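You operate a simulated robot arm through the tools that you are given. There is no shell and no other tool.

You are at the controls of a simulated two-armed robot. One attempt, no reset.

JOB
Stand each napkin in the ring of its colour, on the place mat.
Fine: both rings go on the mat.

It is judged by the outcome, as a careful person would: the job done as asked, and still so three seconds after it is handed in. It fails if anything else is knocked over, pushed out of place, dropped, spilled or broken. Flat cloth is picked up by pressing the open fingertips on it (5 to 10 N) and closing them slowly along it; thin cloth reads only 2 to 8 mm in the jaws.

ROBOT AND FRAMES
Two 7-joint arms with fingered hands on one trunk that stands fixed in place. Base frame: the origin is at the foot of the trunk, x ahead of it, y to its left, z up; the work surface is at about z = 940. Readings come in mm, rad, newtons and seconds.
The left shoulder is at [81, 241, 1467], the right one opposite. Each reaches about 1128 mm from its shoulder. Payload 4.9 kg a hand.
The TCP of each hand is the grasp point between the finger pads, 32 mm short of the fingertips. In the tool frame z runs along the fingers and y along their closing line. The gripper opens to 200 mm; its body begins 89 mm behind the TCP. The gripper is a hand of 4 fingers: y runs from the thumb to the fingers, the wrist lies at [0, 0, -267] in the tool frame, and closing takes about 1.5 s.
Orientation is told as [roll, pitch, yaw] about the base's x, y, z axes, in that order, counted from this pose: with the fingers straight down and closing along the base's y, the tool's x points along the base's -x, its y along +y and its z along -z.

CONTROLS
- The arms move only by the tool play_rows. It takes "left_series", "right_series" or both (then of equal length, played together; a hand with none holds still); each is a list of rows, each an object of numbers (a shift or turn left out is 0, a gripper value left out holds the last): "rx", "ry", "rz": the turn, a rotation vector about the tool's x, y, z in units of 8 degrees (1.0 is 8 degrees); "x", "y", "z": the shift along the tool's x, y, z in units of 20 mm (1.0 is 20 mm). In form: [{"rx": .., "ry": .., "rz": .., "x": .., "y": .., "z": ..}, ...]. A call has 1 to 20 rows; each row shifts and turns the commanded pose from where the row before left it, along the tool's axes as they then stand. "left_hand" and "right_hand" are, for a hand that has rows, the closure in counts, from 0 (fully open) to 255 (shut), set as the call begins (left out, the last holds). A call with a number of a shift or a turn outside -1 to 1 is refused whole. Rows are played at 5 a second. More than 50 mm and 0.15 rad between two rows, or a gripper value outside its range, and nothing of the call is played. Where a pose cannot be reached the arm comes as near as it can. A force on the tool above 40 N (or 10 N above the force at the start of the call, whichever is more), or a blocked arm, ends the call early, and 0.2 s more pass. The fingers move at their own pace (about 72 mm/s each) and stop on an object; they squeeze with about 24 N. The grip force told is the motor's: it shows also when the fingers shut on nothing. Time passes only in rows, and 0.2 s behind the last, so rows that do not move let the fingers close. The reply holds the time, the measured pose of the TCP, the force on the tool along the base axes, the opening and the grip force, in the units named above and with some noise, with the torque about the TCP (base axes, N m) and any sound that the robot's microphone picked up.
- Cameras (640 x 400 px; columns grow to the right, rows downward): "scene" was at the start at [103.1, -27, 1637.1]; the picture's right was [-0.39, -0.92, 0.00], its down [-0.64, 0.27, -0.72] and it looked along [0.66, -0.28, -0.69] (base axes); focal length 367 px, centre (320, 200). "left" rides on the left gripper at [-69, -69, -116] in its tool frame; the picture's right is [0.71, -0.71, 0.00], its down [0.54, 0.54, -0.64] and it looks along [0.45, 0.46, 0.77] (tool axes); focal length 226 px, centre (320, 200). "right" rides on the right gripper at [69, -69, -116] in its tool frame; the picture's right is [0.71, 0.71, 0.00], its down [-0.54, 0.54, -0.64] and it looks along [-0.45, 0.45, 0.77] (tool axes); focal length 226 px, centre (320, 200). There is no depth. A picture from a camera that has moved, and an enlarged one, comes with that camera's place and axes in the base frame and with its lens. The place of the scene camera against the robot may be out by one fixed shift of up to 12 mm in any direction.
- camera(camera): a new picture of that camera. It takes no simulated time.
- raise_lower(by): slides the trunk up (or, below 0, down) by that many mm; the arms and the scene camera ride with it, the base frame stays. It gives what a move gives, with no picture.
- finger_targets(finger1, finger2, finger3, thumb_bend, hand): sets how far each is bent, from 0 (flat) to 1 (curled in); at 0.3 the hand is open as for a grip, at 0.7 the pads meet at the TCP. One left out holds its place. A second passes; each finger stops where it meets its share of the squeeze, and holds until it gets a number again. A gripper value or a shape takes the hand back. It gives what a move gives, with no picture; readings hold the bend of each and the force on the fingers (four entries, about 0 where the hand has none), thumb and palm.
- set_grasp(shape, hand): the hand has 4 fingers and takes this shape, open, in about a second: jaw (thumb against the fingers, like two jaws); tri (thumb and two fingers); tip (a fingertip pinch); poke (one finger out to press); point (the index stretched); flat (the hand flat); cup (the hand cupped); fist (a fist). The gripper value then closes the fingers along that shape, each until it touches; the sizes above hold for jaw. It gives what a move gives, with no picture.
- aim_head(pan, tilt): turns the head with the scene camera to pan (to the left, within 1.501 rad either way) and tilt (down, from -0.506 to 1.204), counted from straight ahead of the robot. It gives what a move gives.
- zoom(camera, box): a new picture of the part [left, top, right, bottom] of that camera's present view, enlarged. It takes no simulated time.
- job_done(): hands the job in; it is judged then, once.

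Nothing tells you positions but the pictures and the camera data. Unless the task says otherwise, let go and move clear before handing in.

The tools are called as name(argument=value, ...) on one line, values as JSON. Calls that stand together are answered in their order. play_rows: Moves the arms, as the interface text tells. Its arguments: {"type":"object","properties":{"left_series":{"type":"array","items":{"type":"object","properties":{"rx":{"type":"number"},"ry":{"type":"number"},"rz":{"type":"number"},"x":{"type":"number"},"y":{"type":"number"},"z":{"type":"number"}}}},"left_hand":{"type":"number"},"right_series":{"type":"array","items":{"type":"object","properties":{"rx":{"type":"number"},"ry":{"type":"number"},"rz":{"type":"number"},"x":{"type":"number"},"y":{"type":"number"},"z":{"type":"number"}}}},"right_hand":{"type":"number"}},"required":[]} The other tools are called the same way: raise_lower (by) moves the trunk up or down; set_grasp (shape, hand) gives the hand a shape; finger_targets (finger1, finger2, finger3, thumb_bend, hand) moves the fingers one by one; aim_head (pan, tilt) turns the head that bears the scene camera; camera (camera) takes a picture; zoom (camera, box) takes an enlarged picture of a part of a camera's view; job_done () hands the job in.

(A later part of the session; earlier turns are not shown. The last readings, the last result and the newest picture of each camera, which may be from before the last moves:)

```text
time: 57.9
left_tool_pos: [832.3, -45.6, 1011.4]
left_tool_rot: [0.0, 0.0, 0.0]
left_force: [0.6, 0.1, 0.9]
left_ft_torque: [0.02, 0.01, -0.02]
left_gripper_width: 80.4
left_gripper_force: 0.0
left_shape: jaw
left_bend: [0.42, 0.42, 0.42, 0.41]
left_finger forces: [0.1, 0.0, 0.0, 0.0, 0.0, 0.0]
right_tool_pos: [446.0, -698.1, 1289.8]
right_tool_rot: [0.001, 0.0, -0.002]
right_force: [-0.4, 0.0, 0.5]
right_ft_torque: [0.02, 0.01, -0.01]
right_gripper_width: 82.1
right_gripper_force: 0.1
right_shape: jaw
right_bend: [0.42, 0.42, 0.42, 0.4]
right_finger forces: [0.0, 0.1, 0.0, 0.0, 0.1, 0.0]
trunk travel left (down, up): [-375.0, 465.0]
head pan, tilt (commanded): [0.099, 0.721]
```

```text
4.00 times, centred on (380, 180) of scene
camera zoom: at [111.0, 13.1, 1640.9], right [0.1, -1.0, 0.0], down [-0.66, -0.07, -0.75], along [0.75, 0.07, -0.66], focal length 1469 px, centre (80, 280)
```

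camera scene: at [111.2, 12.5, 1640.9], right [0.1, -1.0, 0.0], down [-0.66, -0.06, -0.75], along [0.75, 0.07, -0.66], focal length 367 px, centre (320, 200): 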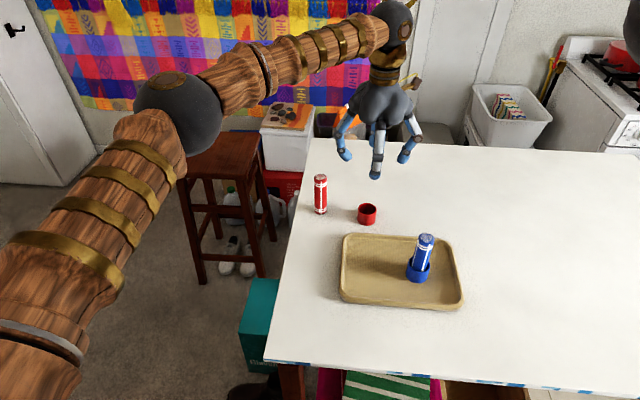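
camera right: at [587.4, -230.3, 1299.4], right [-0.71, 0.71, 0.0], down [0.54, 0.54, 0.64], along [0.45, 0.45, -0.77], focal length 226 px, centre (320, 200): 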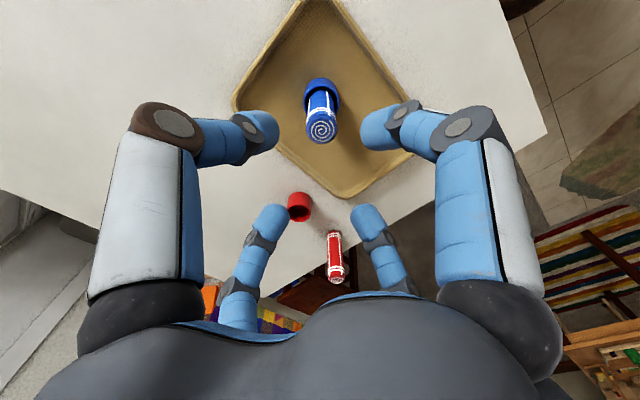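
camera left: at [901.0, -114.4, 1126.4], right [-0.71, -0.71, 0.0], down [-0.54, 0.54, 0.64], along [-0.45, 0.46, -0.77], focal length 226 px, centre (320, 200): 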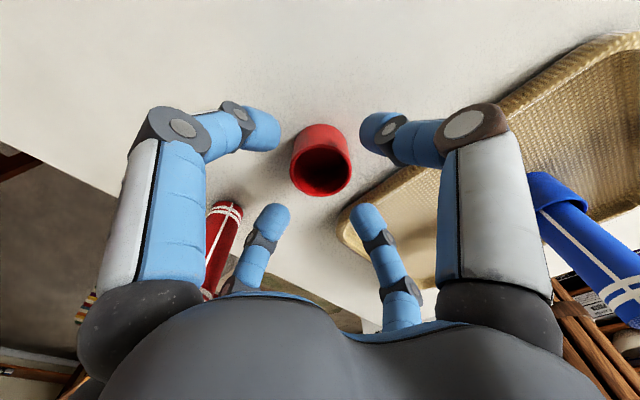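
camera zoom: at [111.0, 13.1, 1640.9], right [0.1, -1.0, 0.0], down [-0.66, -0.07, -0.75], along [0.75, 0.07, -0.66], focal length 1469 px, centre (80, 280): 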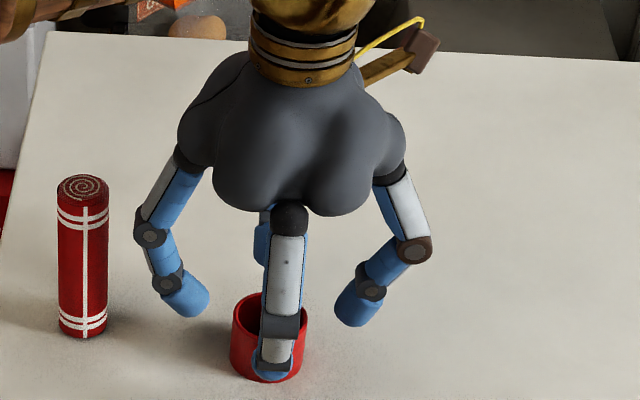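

The ring is centred to within about 1.5 mm. I'll nudge, descend the last 31 mm and close on it.

play_rows(left_series=[{"x": -0.06, "y": -0.06}, {"z": 0.5}, {"z": 0.5}, {"z": 0.55}, {}, {}])

camera(camera="left")

```text
time: 59.3
left_tool_pos: [834.2, -47.3, 979.4]
left_tool_rot: [-0.001, 0.001, -0.002]
left_force: [0.1, 0.2, 0.2]
left_ft_torque: [0.01, 0.03, -0.01]
left_gripper_width: 80.5
left_gripper_force: 0.0
left_shape: jaw
left_bend: [0.42, 0.42, 0.42, 0.41]
left_finger forces: [0.0, 0.0, 0.1, 0.1, 0.0, 0.1]
right_tool_pos: [447.7, -697.1, 1289.8]
right_tool_rot: [0.001, 0.0, -0.002]
right_force: [-0.1, -0.3, 0.1]
right_ft_torque: [-0.02, 0.01, 0.01]
right_gripper_width: 81.9
right_gripper_force: 0.0
right_shape: jaw
right_bend: [0.42, 0.42, 0.42, 0.4]
right_finger forces: [0.0, 0.0, 0.0, 0.0, 0.0, 0.0]
trunk travel left (down, up): [-375.0, 465.0]
head pan, tilt (commanded): [0.099, 0.721]
```

```text
taken
camera left: at [903.0, -115.7, 1095.2], right [-0.71, -0.71, 0.0], down [-0.54, 0.54, 0.64], along [-0.45, 0.46, -0.77], focal length 226 px, centre (320, 200)
```

left: 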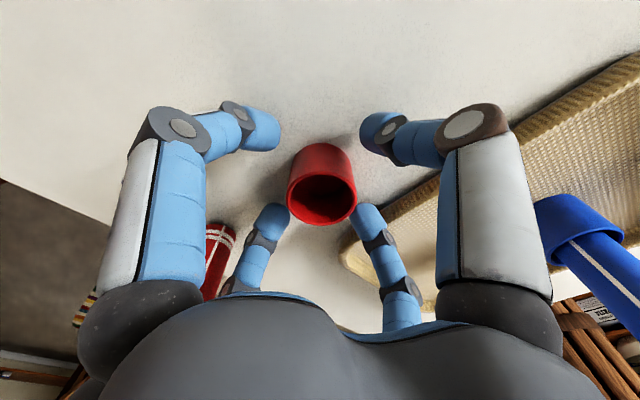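

The ring sits centred between the fingers with no contact yet. I'll close on it.

play_rows(left_series=[{}, {}, {}, {}, {}, {}], left_hand=255)

camera(camera="left")

```text
time: 60.7
left_tool_pos: [833.4, -46.5, 979.4]
left_tool_rot: [-0.002, 0.0, -0.001]
left_force: [-0.2, -1.5, -0.4]
left_ft_torque: [0.02, 0.01, 0.06]
left_gripper_width: 41.8
left_gripper_force: 23.7
left_shape: jaw
left_bend: [0.54, 0.54, 0.53, 0.53]
left_finger forces: [20.5, 21.3, 21.0, 0.0, 21.4, 0.1]
right_tool_pos: [446.6, -697.4, 1289.9]
right_tool_rot: [0.0, 0.0, -0.002]
right_force: [-0.5, -0.6, 0.8]
right_ft_torque: [-0.03, 0.04, -0.01]
right_gripper_width: 81.9
right_gripper_force: 0.0
right_shape: jaw
right_bend: [0.42, 0.42, 0.42, 0.4]
right_finger forces: [0.0, 0.0, 0.0, 0.0, 0.0, 0.0]
trunk travel left (down, up): [-375.0, 465.0]
head pan, tilt (commanded): [0.099, 0.721]
```

```text
taken
camera left: at [903.1, -115.7, 1095.2], right [-0.71, -0.71, 0.0], down [-0.54, 0.54, 0.64], along [-0.45, 0.46, -0.77], focal length 226 px, centre (320, 200)
```

left: 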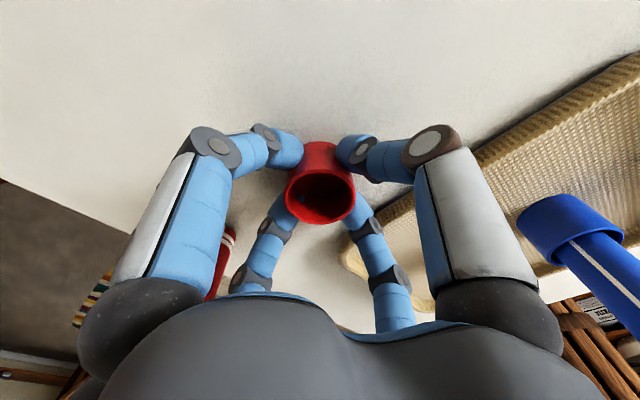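

The red ring is gripped evenly. I'll lift it 130 mm, clear of everything, and carry it over to the left half of the mat at about (685, -58).

play_rows(left_series=[{"z": -0.4}, {"z": -0.8}, {"z": -1.0}, {"z": -1.0}, {"z": -1.0}, {"z": -1.0}, {"z": -0.9}, {"z": -0.4}, {}])

play_rows(left_series=[{"x": 0.935, "y": -0.065}, {"x": 0.935, "y": -0.065}, {"x": 0.935, "y": -0.065}, {"x": 0.935, "y": -0.065}, {"x": 0.935, "y": -0.065}, {"x": 0.935, "y": -0.065}, {"x": 0.935, "y": -0.065}, {"x": 0.93, "y": -0.065}, {}, {}])

camera(camera="left")

camera(camera="scene")

```text
time: 62.7
left_tool_pos: [832.8, -47.9, 1110.6]
left_tool_rot: [0.001, 0.003, -0.002]
left_force: [-0.1, 0.8, -0.3]
left_ft_torque: [0.03, 0.01, -0.01]
left_gripper_width: 41.9
left_gripper_force: 24.6
left_shape: jaw
left_bend: [0.54, 0.54, 0.54, 0.53]
left_finger forces: [20.5, 21.5, 21.0, 0.0, 21.4, 0.0]
right_tool_pos: [447.2, -697.7, 1290.2]
right_tool_rot: [0.001, 0.001, -0.001]
right_force: [0.3, 0.1, 0.3]
right_ft_torque: [0.0, 0.0, -0.01]
right_gripper_width: 82.1
right_gripper_force: 0.0
right_shape: jaw
right_bend: [0.42, 0.42, 0.42, 0.4]
right_finger forces: [0.2, 0.1, 0.0, 0.0, 0.0, 0.1]
trunk travel left (down, up): [-375.0, 465.0]
head pan, tilt (commanded): [0.099, 0.721]
```

```text
time: 64.9
left_tool_pos: [687.2, -56.6, 1110.0]
left_tool_rot: [0.0, 0.0, -0.001]
left_force: [-0.3, 0.6, -0.5]
left_ft_torque: [0.01, 0.0, 0.03]
left_gripper_width: 41.7
left_gripper_force: 24.4
left_shape: jaw
left_bend: [0.54, 0.54, 0.54, 0.53]
left_finger forces: [20.7, 21.4, 21.0, 0.0, 21.4, 0.0]
right_tool_pos: [447.8, -697.1, 1290.2]
right_tool_rot: [0.0, 0.001, -0.001]
right_force: [0.3, 0.7, -0.4]
right_ft_torque: [0.0, -0.01, -0.02]
right_gripper_width: 81.9
right_gripper_force: 0.0
right_shape: jaw
right_bend: [0.42, 0.42, 0.42, 0.4]
right_finger forces: [0.0, 0.1, 0.0, 0.0, 0.0, 0.0]
trunk travel left (down, up): [-375.0, 465.0]
head pan, tilt (commanded): [0.099, 0.721]
```

```text
taken
camera left: at [754.9, -125.8, 1225.0], right [-0.71, -0.71, 0.0], down [-0.54, 0.54, 0.64], along [-0.45, 0.46, -0.77], focal length 226 px, centre (320, 200)
```

left: 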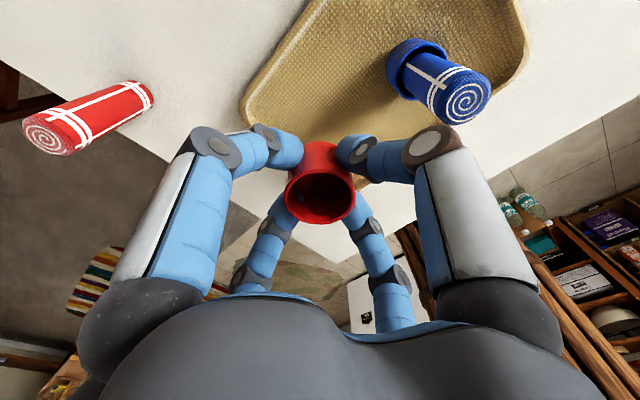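

```text
taken
camera scene: at [111.2, 13.1, 1640.8], right [0.1, -1.0, 0.0], down [-0.66, -0.07, -0.75], along [0.75, 0.07, -0.66], focal length 367 px, centre (320, 200)
```

scene: 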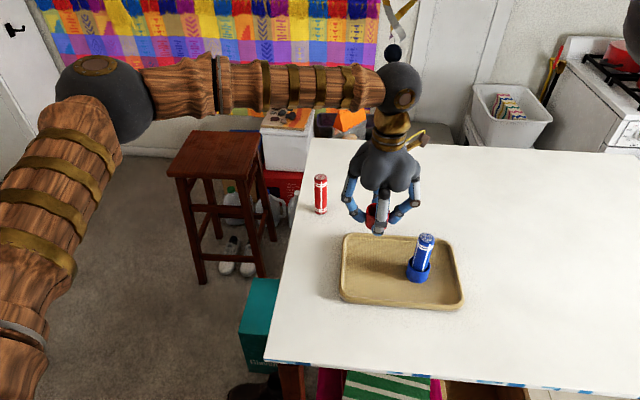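

I'll rotate the hand about 29° so that its fingers straddle the direction of the blue napkin, for clearance when lowering.

play_rows(left_series=[{"rz": -0.92}, {"rz": -0.92}, {"rz": -0.92}, {"rz": -0.92}, {}, {}])

camera(camera="left")

zoom(camera="scene", box=[320, 150, 480, 320])

```text
time: 66.3
left_tool_pos: [685.2, -57.6, 1110.2]
left_tool_rot: [0.0, 0.001, 0.513]
left_force: [0.6, 0.4, -0.5]
left_ft_torque: [-0.01, -0.01, 0.0]
left_gripper_width: 41.7
left_gripper_force: 23.8
left_shape: jaw
left_bend: [0.54, 0.54, 0.54, 0.53]
left_finger forces: [20.4, 21.5, 21.0, 0.1, 21.3, 0.0]
right_tool_pos: [447.8, -698.2, 1290.9]
right_tool_rot: [0.001, -0.001, -0.001]
right_force: [0.3, 0.5, 0.1]
right_ft_torque: [-0.02, -0.01, 0.0]
right_gripper_width: 82.1
right_gripper_force: 0.0
right_shape: jaw
right_bend: [0.42, 0.42, 0.42, 0.4]
right_finger forces: [0.1, 0.0, 0.0, 0.2, 0.0, 0.1]
trunk travel left (down, up): [-375.0, 465.0]
head pan, tilt (commanded): [0.099, 0.721]
```

```text
taken
camera left: at [779.0, -84.0, 1225.9], right [-0.27, -0.96, 0.0], down [-0.74, 0.21, 0.64], along [-0.62, 0.17, -0.77], focal length 226 px, centre (320, 200)
```

left: 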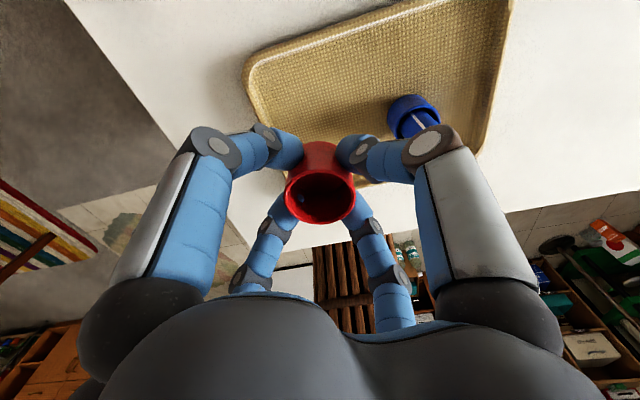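

```text
2.35 times, centred on (400, 235) of scene
camera zoom: at [111.1, 13.1, 1640.9], right [0.1, -1.0, 0.0], down [-0.66, -0.07, -0.75], along [0.75, 0.07, -0.66], focal length 864 px, centre (132, 118)
```

zoom: 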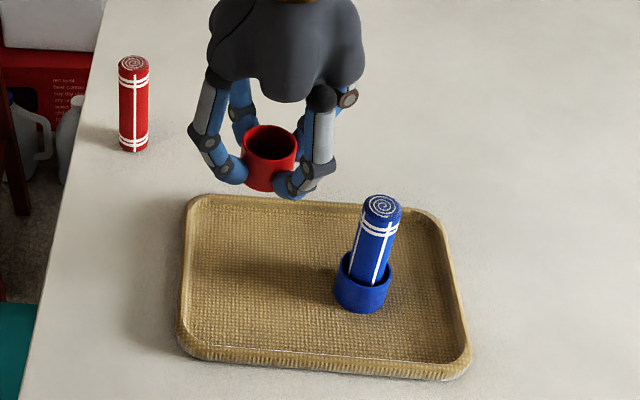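

The fingers now straddle the blue napkin's direction. I'll lower the red ring to about 15 mm above the mat.

play_rows(left_series=[{"z": 0.5}, {"z": 0.9}, {"z": 0.9}, {"z": 0.7}, {}])

zoom(camera="scene", box=[320, 150, 480, 320])

camera(camera="left")

```text
time: 67.5
left_tool_pos: [684.2, -56.8, 1050.9]
left_tool_rot: [-0.001, 0.0, 0.513]
left_force: [0.7, 0.3, -0.3]
left_ft_torque: [0.01, -0.01, -0.04]
left_gripper_width: 41.8
left_gripper_force: 24.0
left_shape: jaw
left_bend: [0.54, 0.54, 0.54, 0.53]
left_finger forces: [20.5, 21.4, 21.0, 0.1, 21.4, 0.0]
right_tool_pos: [446.5, -698.1, 1290.3]
right_tool_rot: [0.001, -0.001, -0.002]
right_force: [0.6, 0.2, -0.1]
right_ft_torque: [-0.03, 0.03, -0.03]
right_gripper_width: 81.9
right_gripper_force: 0.0
right_shape: jaw
right_bend: [0.42, 0.42, 0.42, 0.4]
right_finger forces: [0.0, 0.1, 0.1, 0.0, 0.0, 0.0]
trunk travel left (down, up): [-375.0, 465.0]
head pan, tilt (commanded): [0.099, 0.721]
```

```text
2.35 times, centred on (400, 235) of scene
camera zoom: at [111.0, 13.0, 1640.9], right [0.1, -1.0, 0.0], down [-0.66, -0.07, -0.75], along [0.75, 0.07, -0.66], focal length 864 px, centre (132, 118)
```

zoom: 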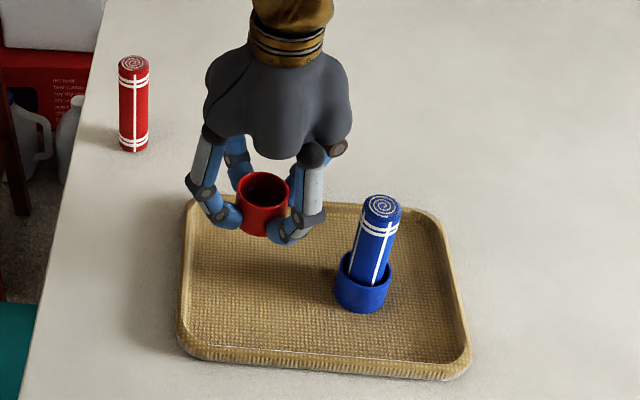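

```text
taken
camera left: at [778.9, -84.3, 1166.0], right [-0.27, -0.96, 0.0], down [-0.74, 0.21, 0.64], along [-0.62, 0.17, -0.77], focal length 226 px, centre (320, 200)
```

left: 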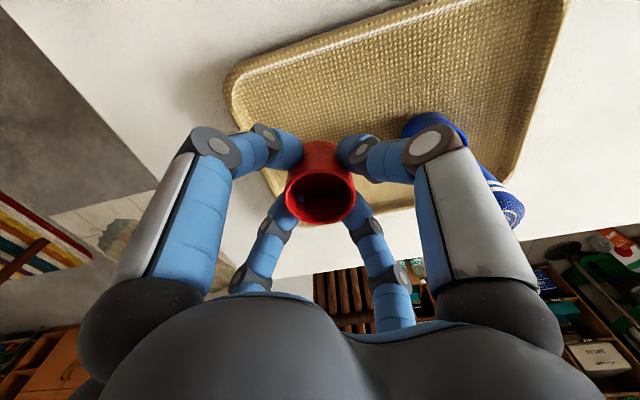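

Clearance to the blue napkin is good. I'll continue down to about 15 mm above contact.

play_rows(left_series=[{"z": 0.6}, {"z": 0.8}, {"z": 0.7}, {"z": 0.4}, {}, {}])

zoom(camera="scene", box=[320, 190, 480, 290])

```text
time: 68.9
left_tool_pos: [685.8, -58.1, 1001.8]
left_tool_rot: [0.001, -0.002, 0.512]
left_force: [-0.2, 1.2, -0.6]
left_ft_torque: [-0.02, 0.02, 0.0]
left_gripper_width: 41.8
left_gripper_force: 23.7
left_shape: jaw
left_bend: [0.54, 0.54, 0.54, 0.53]
left_finger forces: [20.4, 21.4, 21.0, 0.1, 21.3, 0.1]
right_tool_pos: [447.5, -697.6, 1291.4]
right_tool_rot: [0.001, 0.001, -0.001]
right_force: [0.7, 0.3, 0.2]
right_ft_torque: [0.03, 0.0, 0.0]
right_gripper_width: 82.0
right_gripper_force: 0.1
right_shape: jaw
right_bend: [0.42, 0.42, 0.42, 0.4]
right_finger forces: [0.0, 0.1, 0.0, 0.0, 0.0, 0.0]
trunk travel left (down, up): [-375.0, 465.0]
head pan, tilt (commanded): [0.099, 0.721]
```

```text
4.00 times, centred on (400, 240) of scene
camera zoom: at [111.1, 13.1, 1640.9], right [0.1, -1.0, 0.0], down [-0.66, -0.07, -0.75], along [0.75, 0.07, -0.66], focal length 1469 px, centre (0, 40)
```

zoom: 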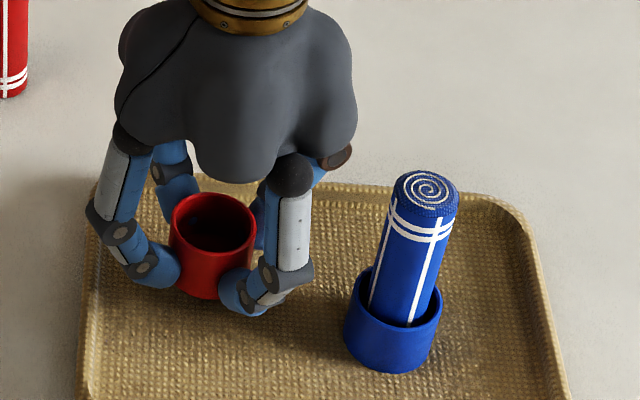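

Clear on all sides. I'll make small steps down to contact now.

play_rows(left_series=[{"z": 0.2}, {"z": 0.2}, {"z": 0.15}, {}])

play_rows(left_series=[{"z": 0.08}, {"z": 0.07}, {}])

```text
time: 69.9
left_tool_pos: [684.8, -58.5, 989.0]
left_tool_rot: [0.001, 0.0, 0.513]
left_force: [-0.6, -0.4, -0.2]
left_ft_torque: [0.01, 0.01, 0.0]
left_gripper_width: 41.9
left_gripper_force: 23.7
left_shape: jaw
left_bend: [0.54, 0.54, 0.54, 0.53]
left_finger forces: [20.5, 21.3, 21.1, 0.1, 21.4, 0.0]
right_tool_pos: [446.1, -699.3, 1290.2]
right_tool_rot: [0.0, 0.0, -0.002]
right_force: [-0.6, -0.7, 0.1]
right_ft_torque: [-0.01, 0.01, -0.02]
right_gripper_width: 82.3
right_gripper_force: 0.1
right_shape: jaw
right_bend: [0.42, 0.42, 0.42, 0.4]
right_finger forces: [0.0, 0.0, 0.0, 0.1, 0.1, 0.0]
trunk travel left (down, up): [-375.0, 465.0]
head pan, tilt (commanded): [0.099, 0.721]
```

```text
time: 70.7
left_tool_pos: [685.5, -59.2, 988.0]
left_tool_rot: [0.001, 0.002, 0.513]
left_force: [0.1, 0.1, 0.3]
left_ft_torque: [-0.02, 0.03, -0.01]
left_gripper_width: 41.8
left_gripper_force: 24.3
left_shape: jaw
left_bend: [0.54, 0.54, 0.54, 0.53]
left_finger forces: [20.5, 21.4, 21.0, 0.0, 21.5, 0.0]
right_tool_pos: [446.3, -697.3, 1290.0]
right_tool_rot: [0.0, -0.001, -0.002]
right_force: [0.6, 0.6, 1.0]
right_ft_torque: [-0.02, -0.02, -0.04]
right_gripper_width: 82.1
right_gripper_force: 0.0
right_shape: jaw
right_bend: [0.42, 0.42, 0.42, 0.4]
right_finger forces: [0.1, 0.0, 0.0, 0.1, 0.0, 0.0]
trunk travel left (down, up): [-375.0, 465.0]
head pan, tilt (commanded): [0.099, 0.721]
```

play_rows(left_series=[{"z": 0.07}, {"z": 0.06}, {}])

```text
time: 71.5
left_tool_pos: [685.1, -58.5, 986.3]
left_tool_rot: [-0.001, 0.0, 0.514]
left_force: [0.6, 1.0, 5.5]
left_ft_torque: [-0.02, 0.01, 0.01]
left_gripper_width: 42.1
left_gripper_force: 23.4
left_shape: jaw
left_bend: [0.54, 0.54, 0.54, 0.53]
left_finger forces: [21.1, 22.2, 21.7, 0.1, 22.2, 0.0]
right_tool_pos: [445.8, -698.5, 1291.0]
right_tool_rot: [0.001, 0.001, -0.002]
right_force: [0.0, 0.1, 0.3]
right_ft_torque: [0.03, 0.02, 0.0]
right_gripper_width: 82.1
right_gripper_force: 0.1
right_shape: jaw
right_bend: [0.42, 0.42, 0.42, 0.4]
right_finger forces: [0.0, 0.1, 0.0, 0.1, 0.0, 0.0]
trunk travel left (down, up): [-375.0, 465.0]
head pan, tilt (commanded): [0.099, 0.721]
```

The ring touches the mat (5.5 N). I'll open gently to about 65 mm.

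play_rows(left_series=[{}, {}, {}, {}], left_hand=170)

camera(camera="left")

zoom(camera="scene", box=[320, 190, 480, 290])

```text
time: 72.5
left_tool_pos: [685.2, -58.9, 984.9]
left_tool_rot: [-0.001, 0.001, 0.512]
left_force: [0.4, 0.8, -0.5]
left_ft_torque: [-0.02, 0.01, -0.02]
left_gripper_width: 66.4
left_gripper_force: 0.0
left_shape: jaw
left_bend: [0.46, 0.46, 0.46, 0.45]
left_finger forces: [0.0, 0.1, 0.0, 0.0, 0.0, 0.1]
right_tool_pos: [447.8, -697.6, 1290.1]
right_tool_rot: [0.001, -0.001, -0.002]
right_force: [-0.8, -1.0, -0.1]
right_ft_torque: [-0.03, 0.02, 0.01]
right_gripper_width: 82.1
right_gripper_force: 0.1
right_shape: jaw
right_bend: [0.42, 0.42, 0.42, 0.4]
right_finger forces: [0.0, 0.0, 0.0, 0.1, 0.0, 0.0]
trunk travel left (down, up): [-375.0, 465.0]
head pan, tilt (commanded): [0.099, 0.721]
```

```text
taken
camera left: at [778.9, -84.3, 1099.3], right [-0.27, -0.96, 0.0], down [-0.74, 0.21, 0.64], along [-0.62, 0.17, -0.77], focal length 226 px, centre (320, 200)
```

left: 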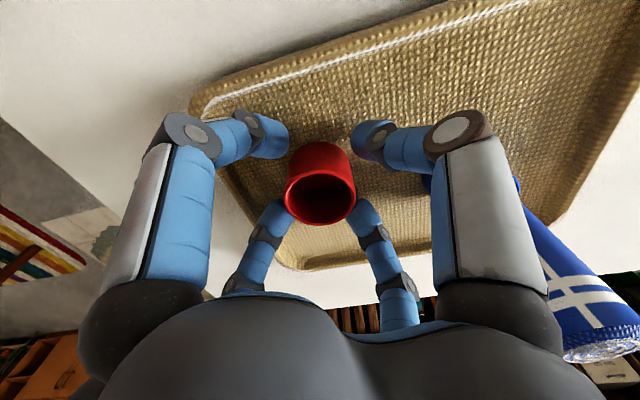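

```text
4.00 times, centred on (400, 240) of scene
camera zoom: at [111.2, 13.0, 1640.8], right [0.1, -1.0, 0.0], down [-0.66, -0.07, -0.75], along [0.75, 0.07, -0.66], focal length 1469 px, centre (0, 40)
```

zoom: 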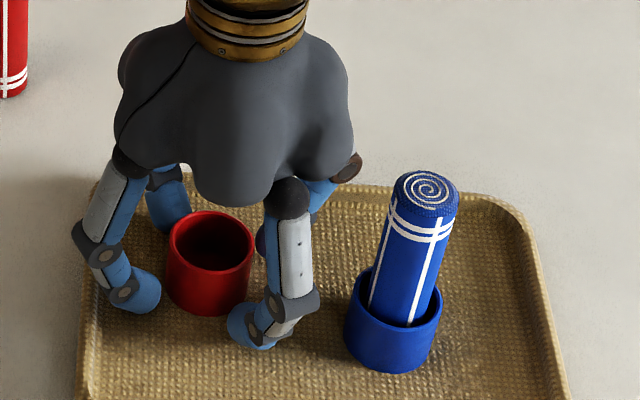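

The red ring stands free on the mat. I'll rise straight up.

play_rows(left_series=[{"z": -0.4}, {"z": -0.8}, {"z": -1.0}, {"z": -1.0}, {"z": -1.0}, {"z": -1.0}, {"z": -1.0}, {"z": -1.0}, {}, {}])

camera(camera="left")

zoom(camera="left", box=[240, 60, 400, 160])

zoom(camera="scene", box=[280, 160, 480, 310])

```text
time: 74.7
left_tool_pos: [684.2, -57.4, 1127.8]
left_tool_rot: [0.001, -0.001, 0.513]
left_force: [0.9, 0.4, -0.3]
left_ft_torque: [0.0, 0.01, -0.01]
left_gripper_width: 66.4
left_gripper_force: 0.2
left_shape: jaw
left_bend: [0.46, 0.46, 0.46, 0.45]
left_finger forces: [0.1, 0.0, 0.0, 0.0, 0.0, 0.1]
right_tool_pos: [447.2, -697.9, 1289.4]
right_tool_rot: [0.0, -0.001, 0.0]
right_force: [0.4, -0.2, 0.4]
right_ft_torque: [-0.02, -0.01, 0.01]
right_gripper_width: 82.4
right_gripper_force: 0.0
right_shape: jaw
right_bend: [0.42, 0.42, 0.42, 0.4]
right_finger forces: [0.0, 0.0, 0.0, 0.1, 0.0, 0.1]
trunk travel left (down, up): [-375.0, 465.0]
head pan, tilt (commanded): [0.099, 0.721]
```

```text
taken
camera left: at [778.4, -84.0, 1243.5], right [-0.27, -0.96, 0.0], down [-0.74, 0.21, 0.64], along [-0.62, 0.17, -0.77], focal length 226 px, centre (320, 200)
```

left: 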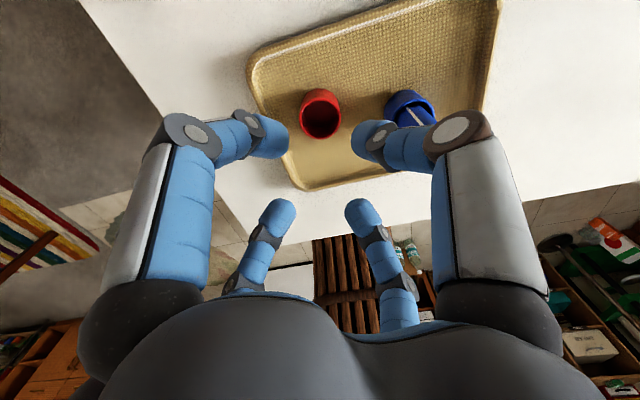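

```text
4.00 times, centred on (320, 110) of left
camera zoom: at [778.4, -84.0, 1243.5], right [-0.27, -0.96, 0.0], down [-0.74, 0.21, 0.64], along [-0.62, 0.17, -0.77], focal length 904 px, centre (320, 560)
```

zoom: 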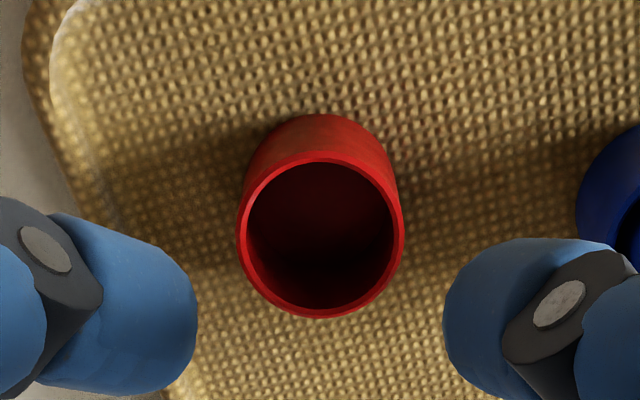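

```text
2.67 times, centred on (380, 235) of scene
camera zoom: at [111.2, 13.0, 1640.9], right [0.1, -1.0, 0.0], down [-0.66, -0.07, -0.75], along [0.75, 0.07, -0.66], focal length 979 px, centre (160, 107)
```

zoom: 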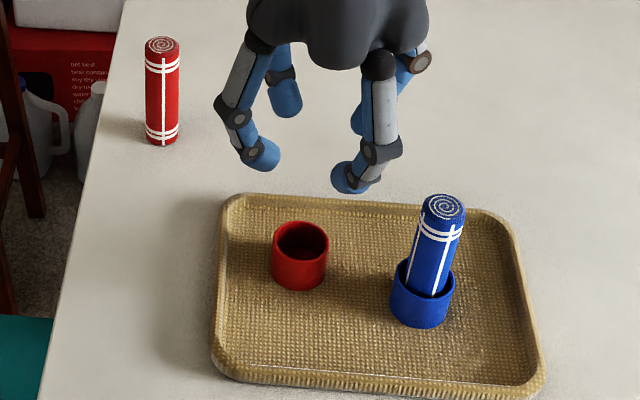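

Both rings stand on the mat and blue is complete. I'll move the left hand above the red napkin, near (852, 79), opening to about 100 mm.

play_rows(left_series=[{"x": -0.969, "y": 0.169, "z": -0.2}, {"x": -0.969, "y": 0.169}, {"x": -0.969, "y": 0.169}, {"x": -0.969, "y": 0.169}, {"x": -0.969, "y": 0.169}, {"x": -0.969, "y": 0.169}, {"x": -0.969, "y": 0.169}, {"x": -0.969, "y": 0.169}, {"x": -0.969, "y": 0.169}, {"x": -0.969, "y": 0.169}, {"x": -0.969, "y": 0.169}, {}, {}, {}], left_hand=125)

camera(camera="left")

zoom(camera="left", box=[240, 80, 400, 180])

camera(camera="scene")

```text
time: 77.7
left_tool_pos: [851.5, 79.6, 1130.6]
left_tool_rot: [-0.001, 0.0, 0.514]
left_force: [0.5, 0.1, 0.6]
left_ft_torque: [0.03, 0.02, 0.0]
left_gripper_width: 101.2
left_gripper_force: 0.0
left_shape: jaw
left_bend: [0.37, 0.37, 0.37, 0.36]
left_finger forces: [0.0, 0.0, 0.1, 0.0, 0.0, 0.0]
right_tool_pos: [446.5, -697.5, 1289.5]
right_tool_rot: [0.0, -0.001, -0.001]
right_force: [-0.7, -0.3, -0.9]
right_ft_torque: [-0.03, -0.01, 0.0]
right_gripper_width: 81.9
right_gripper_force: 0.1
right_shape: jaw
right_bend: [0.42, 0.42, 0.42, 0.4]
right_finger forces: [0.0, 0.0, 0.1, 0.1, 0.0, 0.1]
trunk travel left (down, up): [-375.0, 465.0]
head pan, tilt (commanded): [0.099, 0.721]
```

```text
taken
camera left: at [945.1, 53.7, 1245.4], right [-0.27, -0.96, 0.0], down [-0.74, 0.21, 0.64], along [-0.62, 0.17, -0.77], focal length 226 px, centre (320, 200)
```

left: 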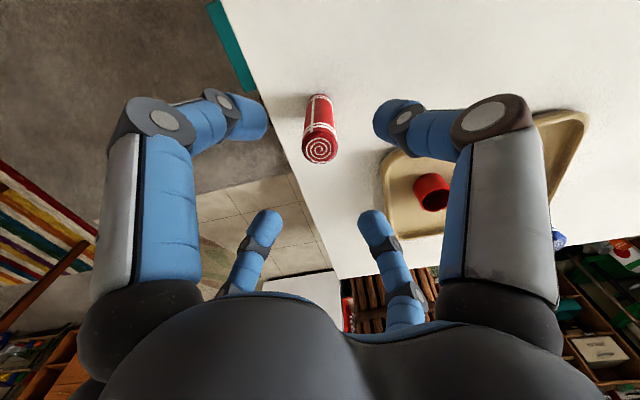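

```text
4.00 times, centred on (320, 130) of left
camera zoom: at [945.1, 53.7, 1245.4], right [-0.27, -0.96, 0.0], down [-0.74, 0.21, 0.64], along [-0.62, 0.17, -0.77], focal length 904 px, centre (320, 480)
```

zoom: 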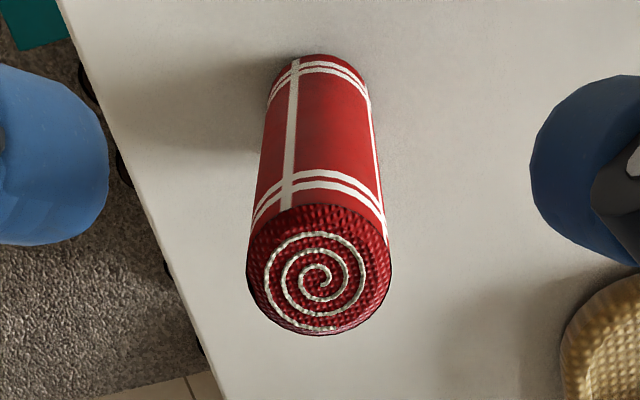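

```text
taken
camera scene: at [111.3, 13.2, 1640.8], right [0.1, -1.0, 0.0], down [-0.66, -0.07, -0.75], along [0.75, 0.07, -0.66], focal length 367 px, centre (320, 200)
```

scene: 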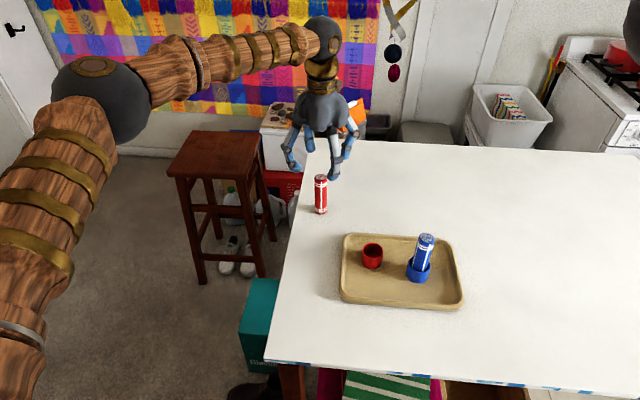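

The red napkin is centred within a millimetre. I'll descend to the same grip height as for blue (TCP z≈1030).

play_rows(left_series=[{"z": 0.6}, {"z": 0.9}, {"z": 0.9}, {"z": 0.9}, {"z": 0.9}, {"z": 0.57}, {"z": 0.3}, {}, {}])

camera(camera="left")

zoom(camera="scene", box=[260, 110, 400, 230])

```text
time: 79.7
left_tool_pos: [851.1, 78.6, 1029.7]
left_tool_rot: [0.001, 0.001, 0.514]
left_force: [0.6, -0.3, 0.9]
left_ft_torque: [0.04, 0.02, -0.01]
left_gripper_width: 101.6
left_gripper_force: 0.1
left_shape: jaw
left_bend: [0.37, 0.37, 0.37, 0.36]
left_finger forces: [0.0, 0.0, 0.0, 0.0, 0.0, 0.0]
right_tool_pos: [447.6, -696.8, 1289.7]
right_tool_rot: [0.001, -0.001, -0.002]
right_force: [-0.8, 0.0, -0.1]
right_ft_torque: [0.02, 0.01, 0.0]
right_gripper_width: 82.2
right_gripper_force: 0.1
right_shape: jaw
right_bend: [0.42, 0.42, 0.42, 0.4]
right_finger forces: [0.0, 0.0, 0.0, 0.0, 0.0, 0.1]
trunk travel left (down, up): [-375.0, 465.0]
head pan, tilt (commanded): [0.099, 0.721]
```

```text
taken
camera left: at [946.5, 52.8, 1144.6], right [-0.27, -0.96, 0.0], down [-0.74, 0.21, 0.64], along [-0.62, 0.17, -0.77], focal length 226 px, centre (320, 200)
```

left: 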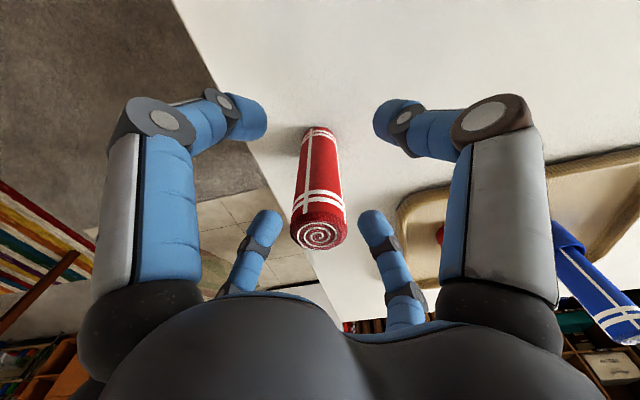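

```text
3.33 times, centred on (330, 170) of scene
camera zoom: at [111.0, 13.1, 1640.9], right [0.1, -1.0, 0.0], down [-0.66, -0.07, -0.75], along [0.75, 0.07, -0.66], focal length 1224 px, centre (287, 300)
```

zoom: 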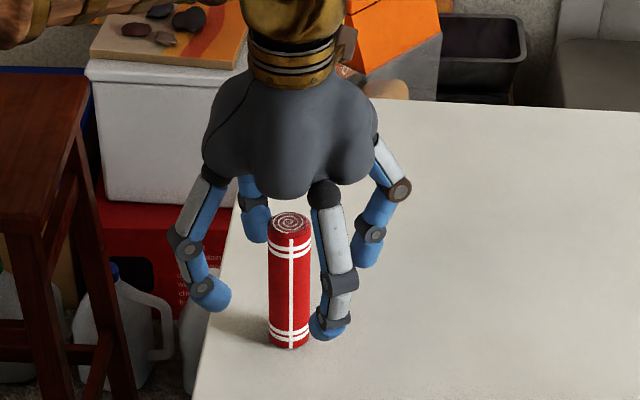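

The napkin is centred between the fingers. I'll close in two stages.

play_rows(left_series=[{}, {}, {}, {}, {}], left_hand=200)

play_rows(left_series=[{}, {}, {}, {}, {}], left_hand=255)

camera(camera="left")

zoom(camera="left", box=[220, 100, 420, 225])

```text
time: 80.9
left_tool_pos: [853.0, 78.4, 1029.3]
left_tool_rot: [0.001, -0.001, 0.513]
left_force: [0.1, -0.1, 0.6]
left_ft_torque: [0.01, -0.02, 0.02]
left_gripper_width: 43.7
left_gripper_force: 0.0
left_shape: jaw
left_bend: [0.53, 0.53, 0.53, 0.52]
left_finger forces: [0.0, 0.0, 0.1, 0.0, 0.0, 0.1]
right_tool_pos: [446.5, -698.0, 1290.8]
right_tool_rot: [-0.001, 0.0, -0.003]
right_force: [0.4, 0.8, 0.4]
right_ft_torque: [0.01, -0.01, -0.01]
right_gripper_width: 82.3
right_gripper_force: 0.1
right_shape: jaw
right_bend: [0.42, 0.42, 0.42, 0.4]
right_finger forces: [0.0, 0.1, 0.0, 0.1, 0.0, 0.1]
trunk travel left (down, up): [-375.0, 465.0]
head pan, tilt (commanded): [0.099, 0.721]
```

```text
time: 82.1
left_tool_pos: [853.5, 77.9, 1029.1]
left_tool_rot: [0.0, 0.001, 0.513]
left_force: [0.0, -0.4, -0.6]
left_ft_torque: [0.01, -0.04, -0.03]
left_gripper_width: 26.8
left_gripper_force: 23.8
left_shape: jaw
left_bend: [0.59, 0.59, 0.59, 0.59]
left_finger forces: [21.0, 21.0, 21.0, 0.0, 20.9, 0.0]
right_tool_pos: [447.6, -697.1, 1291.2]
right_tool_rot: [0.0, -0.001, -0.003]
right_force: [0.4, 0.0, -0.6]
right_ft_torque: [0.0, -0.01, 0.03]
right_gripper_width: 82.0
right_gripper_force: 0.1
right_shape: jaw
right_bend: [0.42, 0.42, 0.42, 0.4]
right_finger forces: [0.0, 0.0, 0.0, 0.0, 0.2, 0.0]
trunk travel left (down, up): [-375.0, 465.0]
head pan, tilt (commanded): [0.099, 0.721]
```

```text
taken
camera left: at [946.6, 52.8, 1144.5], right [-0.27, -0.96, 0.0], down [-0.74, 0.21, 0.64], along [-0.62, 0.17, -0.77], focal length 226 px, centre (320, 200)
```

left: 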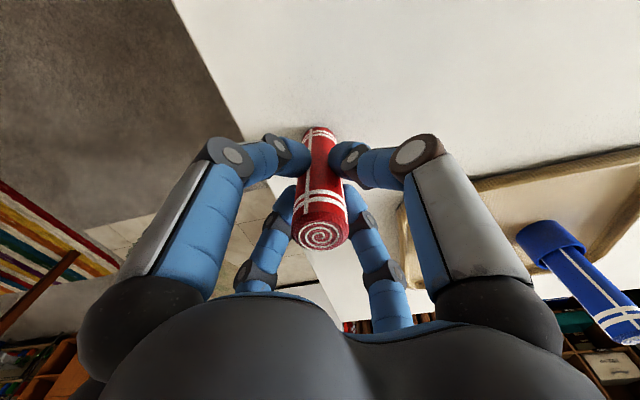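

```text
3.20 times, centred on (320, 162) of left
camera zoom: at [946.6, 52.8, 1144.5], right [-0.27, -0.96, 0.0], down [-0.74, 0.21, 0.64], along [-0.62, 0.17, -0.77], focal length 723 px, centre (320, 320)
```

zoom: 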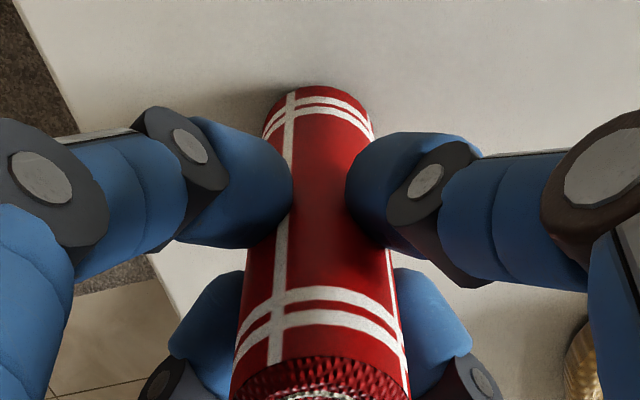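

Even grip at 21 N per finger. I'll lift 100 mm and carry it back over the red ring.

play_rows(left_series=[{"z": -0.3}, {"z": -0.7}, {"z": -0.9}, {"z": -0.9}, {"z": -0.9}, {"z": -0.9}, {"z": -0.4}, {}])

play_rows(left_series=[{"x": 0.969, "y": -0.169}, {"x": 0.969, "y": -0.169}, {"x": 0.969, "y": -0.169}, {"x": 0.969, "y": -0.169}, {"x": 0.969, "y": -0.169}, {"x": 0.969, "y": -0.169}, {"x": 0.969, "y": -0.169}, {"x": 0.969, "y": -0.169}, {"x": 0.969, "y": -0.169}, {"x": 0.969, "y": -0.169}, {"x": 0.969, "y": -0.169}, {}, {}, {}])

camera(camera="left")

zoom(camera="scene", box=[320, 170, 480, 290])

```text
time: 83.9
left_tool_pos: [853.4, 81.3, 1130.6]
left_tool_rot: [-0.001, 0.002, 0.513]
left_force: [-0.4, 0.0, -0.5]
left_ft_torque: [0.01, 0.02, 0.03]
left_gripper_width: 26.8
left_gripper_force: 23.5
left_shape: jaw
left_bend: [0.59, 0.59, 0.59, 0.59]
left_finger forces: [21.0, 20.9, 21.2, 0.1, 21.0, 0.0]
right_tool_pos: [448.2, -698.6, 1289.4]
right_tool_rot: [0.0, 0.0, -0.001]
right_force: [0.3, 0.2, 1.1]
right_ft_torque: [0.0, 0.0, 0.02]
right_gripper_width: 82.5
right_gripper_force: 0.1
right_shape: jaw
right_bend: [0.42, 0.42, 0.42, 0.4]
right_finger forces: [0.1, 0.0, 0.1, 0.1, 0.0, 0.0]
trunk travel left (down, up): [-375.0, 465.0]
head pan, tilt (commanded): [0.099, 0.721]
```

```text
time: 86.9
left_tool_pos: [685.3, -58.3, 1131.8]
left_tool_rot: [0.001, 0.0, 0.513]
left_force: [0.1, -0.8, -0.1]
left_ft_torque: [0.01, -0.02, 0.01]
left_gripper_width: 26.8
left_gripper_force: 24.4
left_shape: jaw
left_bend: [0.59, 0.59, 0.59, 0.59]
left_finger forces: [21.1, 21.0, 21.1, 0.0, 20.9, 0.1]
right_tool_pos: [447.5, -698.3, 1291.1]
right_tool_rot: [0.0, 0.002, -0.002]
right_force: [-0.1, -0.1, -0.2]
right_ft_torque: [-0.03, 0.01, -0.03]
right_gripper_width: 82.2
right_gripper_force: 0.1
right_shape: jaw
right_bend: [0.42, 0.42, 0.42, 0.4]
right_finger forces: [0.0, 0.0, 0.0, 0.0, 0.0, 0.0]
trunk travel left (down, up): [-375.0, 465.0]
head pan, tilt (commanded): [0.099, 0.721]
```

```text
taken
camera left: at [779.1, -84.1, 1246.3], right [-0.27, -0.96, 0.0], down [-0.74, 0.21, 0.64], along [-0.62, 0.17, -0.77], focal length 226 px, centre (320, 200)
```

left: 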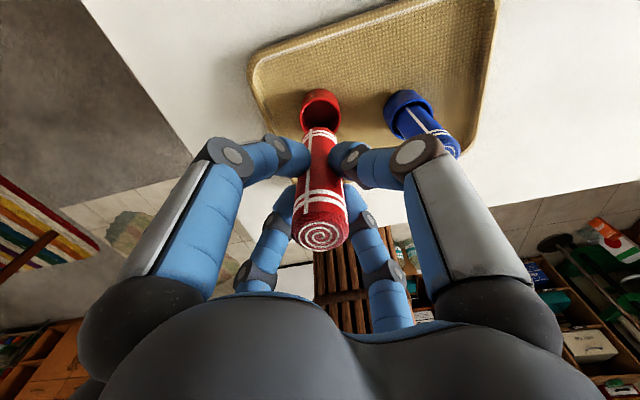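

```text
3.33 times, centred on (400, 230) of scene
camera zoom: at [110.9, 12.9, 1640.9], right [0.1, -1.0, 0.0], down [-0.66, -0.07, -0.75], along [0.75, 0.07, -0.66], focal length 1224 px, centre (53, 100)
```

zoom: 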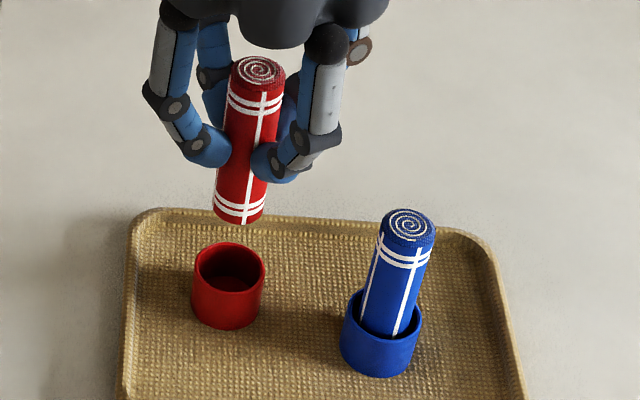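

Now I'll turn the head toward the ring for a good check view and lower to just above the rim.

aim_head(pan=-0.12, tilt=0.72)

play_rows(left_series=[{"z": 0.6}, {"z": 0.7}, {"z": 0.6}, {"z": 0.4}, {}, {}])

camera(camera="scene")

zoom(camera="left", box=[280, 90, 360, 140])

zoom(camera="scene", box=[280, 205, 360, 255])

```text
time: 87.7
left_tool_pos: [685.9, -56.9, 1130.3]
left_tool_rot: [0.0, -0.001, 0.513]
left_force: [-1.0, -0.4, -0.1]
left_ft_torque: [0.01, 0.01, -0.02]
left_gripper_width: 26.9
left_gripper_force: 24.1
left_shape: jaw
left_bend: [0.59, 0.59, 0.59, 0.59]
left_finger forces: [21.1, 20.9, 21.1, 0.0, 20.9, 0.0]
right_tool_pos: [447.7, -697.9, 1289.5]
right_tool_rot: [0.0, 0.0, -0.001]
right_force: [0.3, -0.1, -0.1]
right_ft_torque: [-0.01, 0.0, 0.02]
right_gripper_width: 82.3
right_gripper_force: 0.0
right_shape: jaw
right_bend: [0.42, 0.42, 0.42, 0.4]
right_finger forces: [0.1, 0.0, 0.0, 0.0, 0.0, 0.0]
trunk travel left (down, up): [-375.0, 465.0]
head pan, tilt (commanded): [-0.12, 0.721]
```

```text
time: 89.1
left_tool_pos: [686.4, -59.0, 1083.5]
left_tool_rot: [-0.001, 0.0, 0.514]
left_force: [1.2, 0.1, -0.6]
left_ft_torque: [-0.01, 0.02, 0.01]
left_gripper_width: 26.7
left_gripper_force: 24.2
left_shape: jaw
left_bend: [0.59, 0.59, 0.59, 0.59]
left_finger forces: [21.2, 20.9, 21.1, 0.1, 20.9, 0.0]
right_tool_pos: [447.6, -698.7, 1290.9]
right_tool_rot: [0.0, 0.001, -0.003]
right_force: [-1.2, 0.2, 0.0]
right_ft_torque: [-0.05, 0.04, -0.02]
right_gripper_width: 82.4
right_gripper_force: 0.1
right_shape: jaw
right_bend: [0.42, 0.42, 0.42, 0.4]
right_finger forces: [0.0, 0.0, 0.0, 0.0, 0.1, 0.0]
trunk travel left (down, up): [-375.0, 465.0]
head pan, tilt (commanded): [-0.12, 0.721]
```

```text
taken
camera scene: at [110.8, -5.5, 1640.9], right [-0.12, -0.99, 0.0], down [-0.66, 0.08, -0.75], along [0.75, -0.09, -0.66], focal length 367 px, centre (320, 200)
```

scene: 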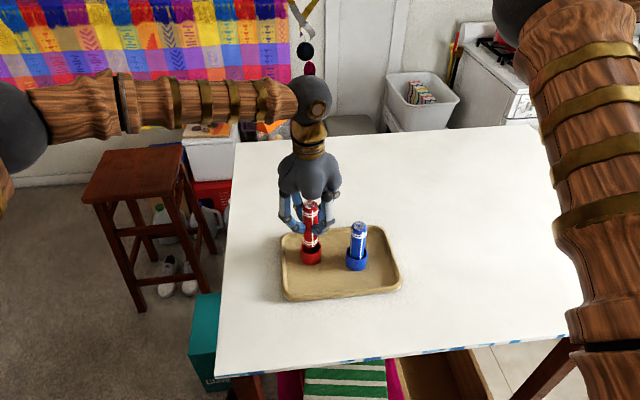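

```text
8.00 times, centred on (320, 115) of left
camera zoom: at [779.6, -84.2, 1199.8], right [-0.27, -0.96, 0.0], down [-0.74, 0.21, 0.64], along [-0.62, 0.17, -0.77], focal length 1808 px, centre (320, 880)
```

zoom: 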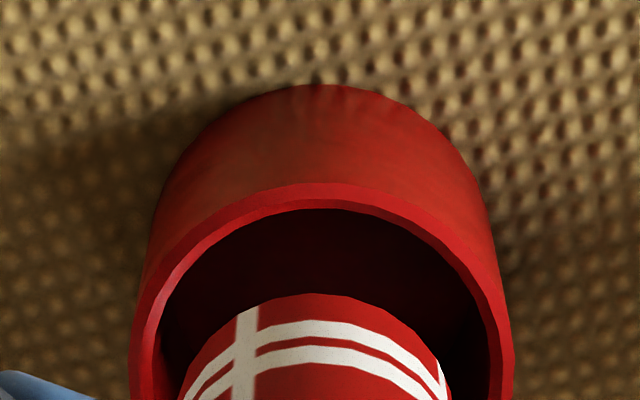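

```text
8.00 times, centred on (320, 230) of scene
camera zoom: at [110.8, -5.5, 1640.9], right [-0.12, -0.99, 0.0], down [-0.66, 0.08, -0.75], along [0.75, -0.09, -0.66], focal length 2937 px, centre (320, -40)
```

zoom: 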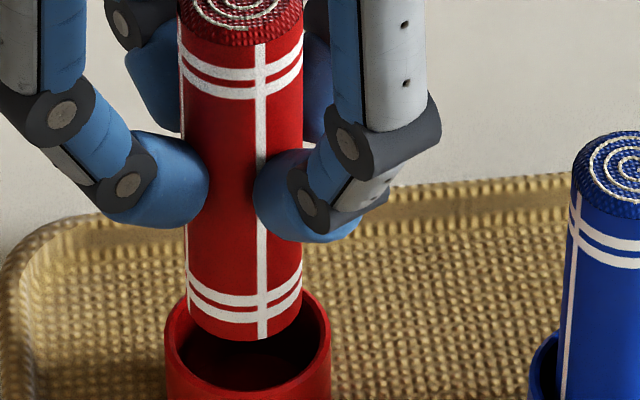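

Lateral alignment is within about 0.7 mm in both views. One more view for the fore-aft alignment.

zoom(camera="scene", box=[280, 220, 360, 270])

zoom(camera="right", box=[0, 0, 640, 400])

```text
8.00 times, centred on (320, 245) of scene
camera zoom: at [110.8, -5.5, 1640.9], right [-0.12, -0.99, 0.0], down [-0.66, 0.08, -0.75], along [0.75, -0.09, -0.66], focal length 2937 px, centre (320, -160)
```

zoom: 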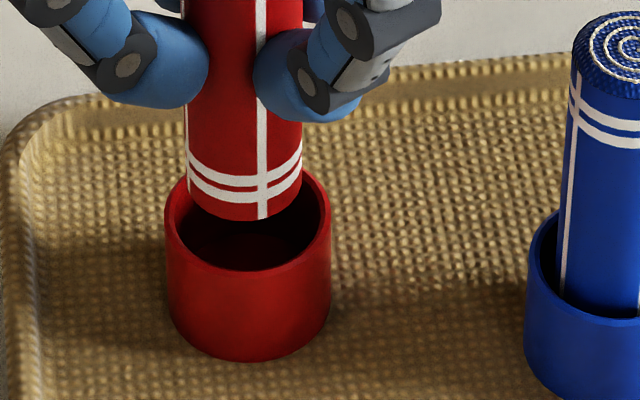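

```text
1.00 times, centred on (320, 200) of right (not enlarged: the box is as wide or as high as the picture)
camera zoom: at [377.7, -766.7, 1407.2], right [-0.71, 0.71, 0.0], down [0.54, 0.54, 0.64], along [0.46, 0.45, -0.77], focal length 226 px, centre (320, 200)
```

zoom: 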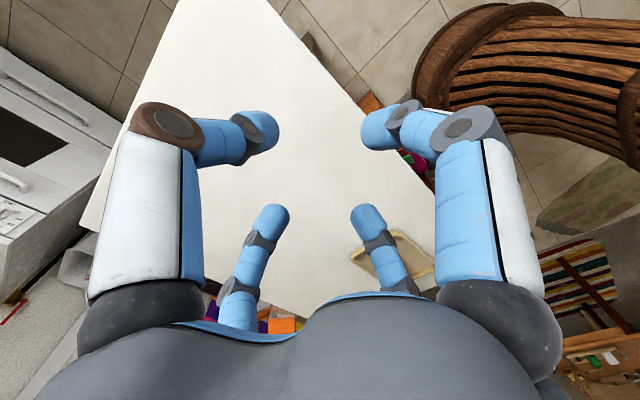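

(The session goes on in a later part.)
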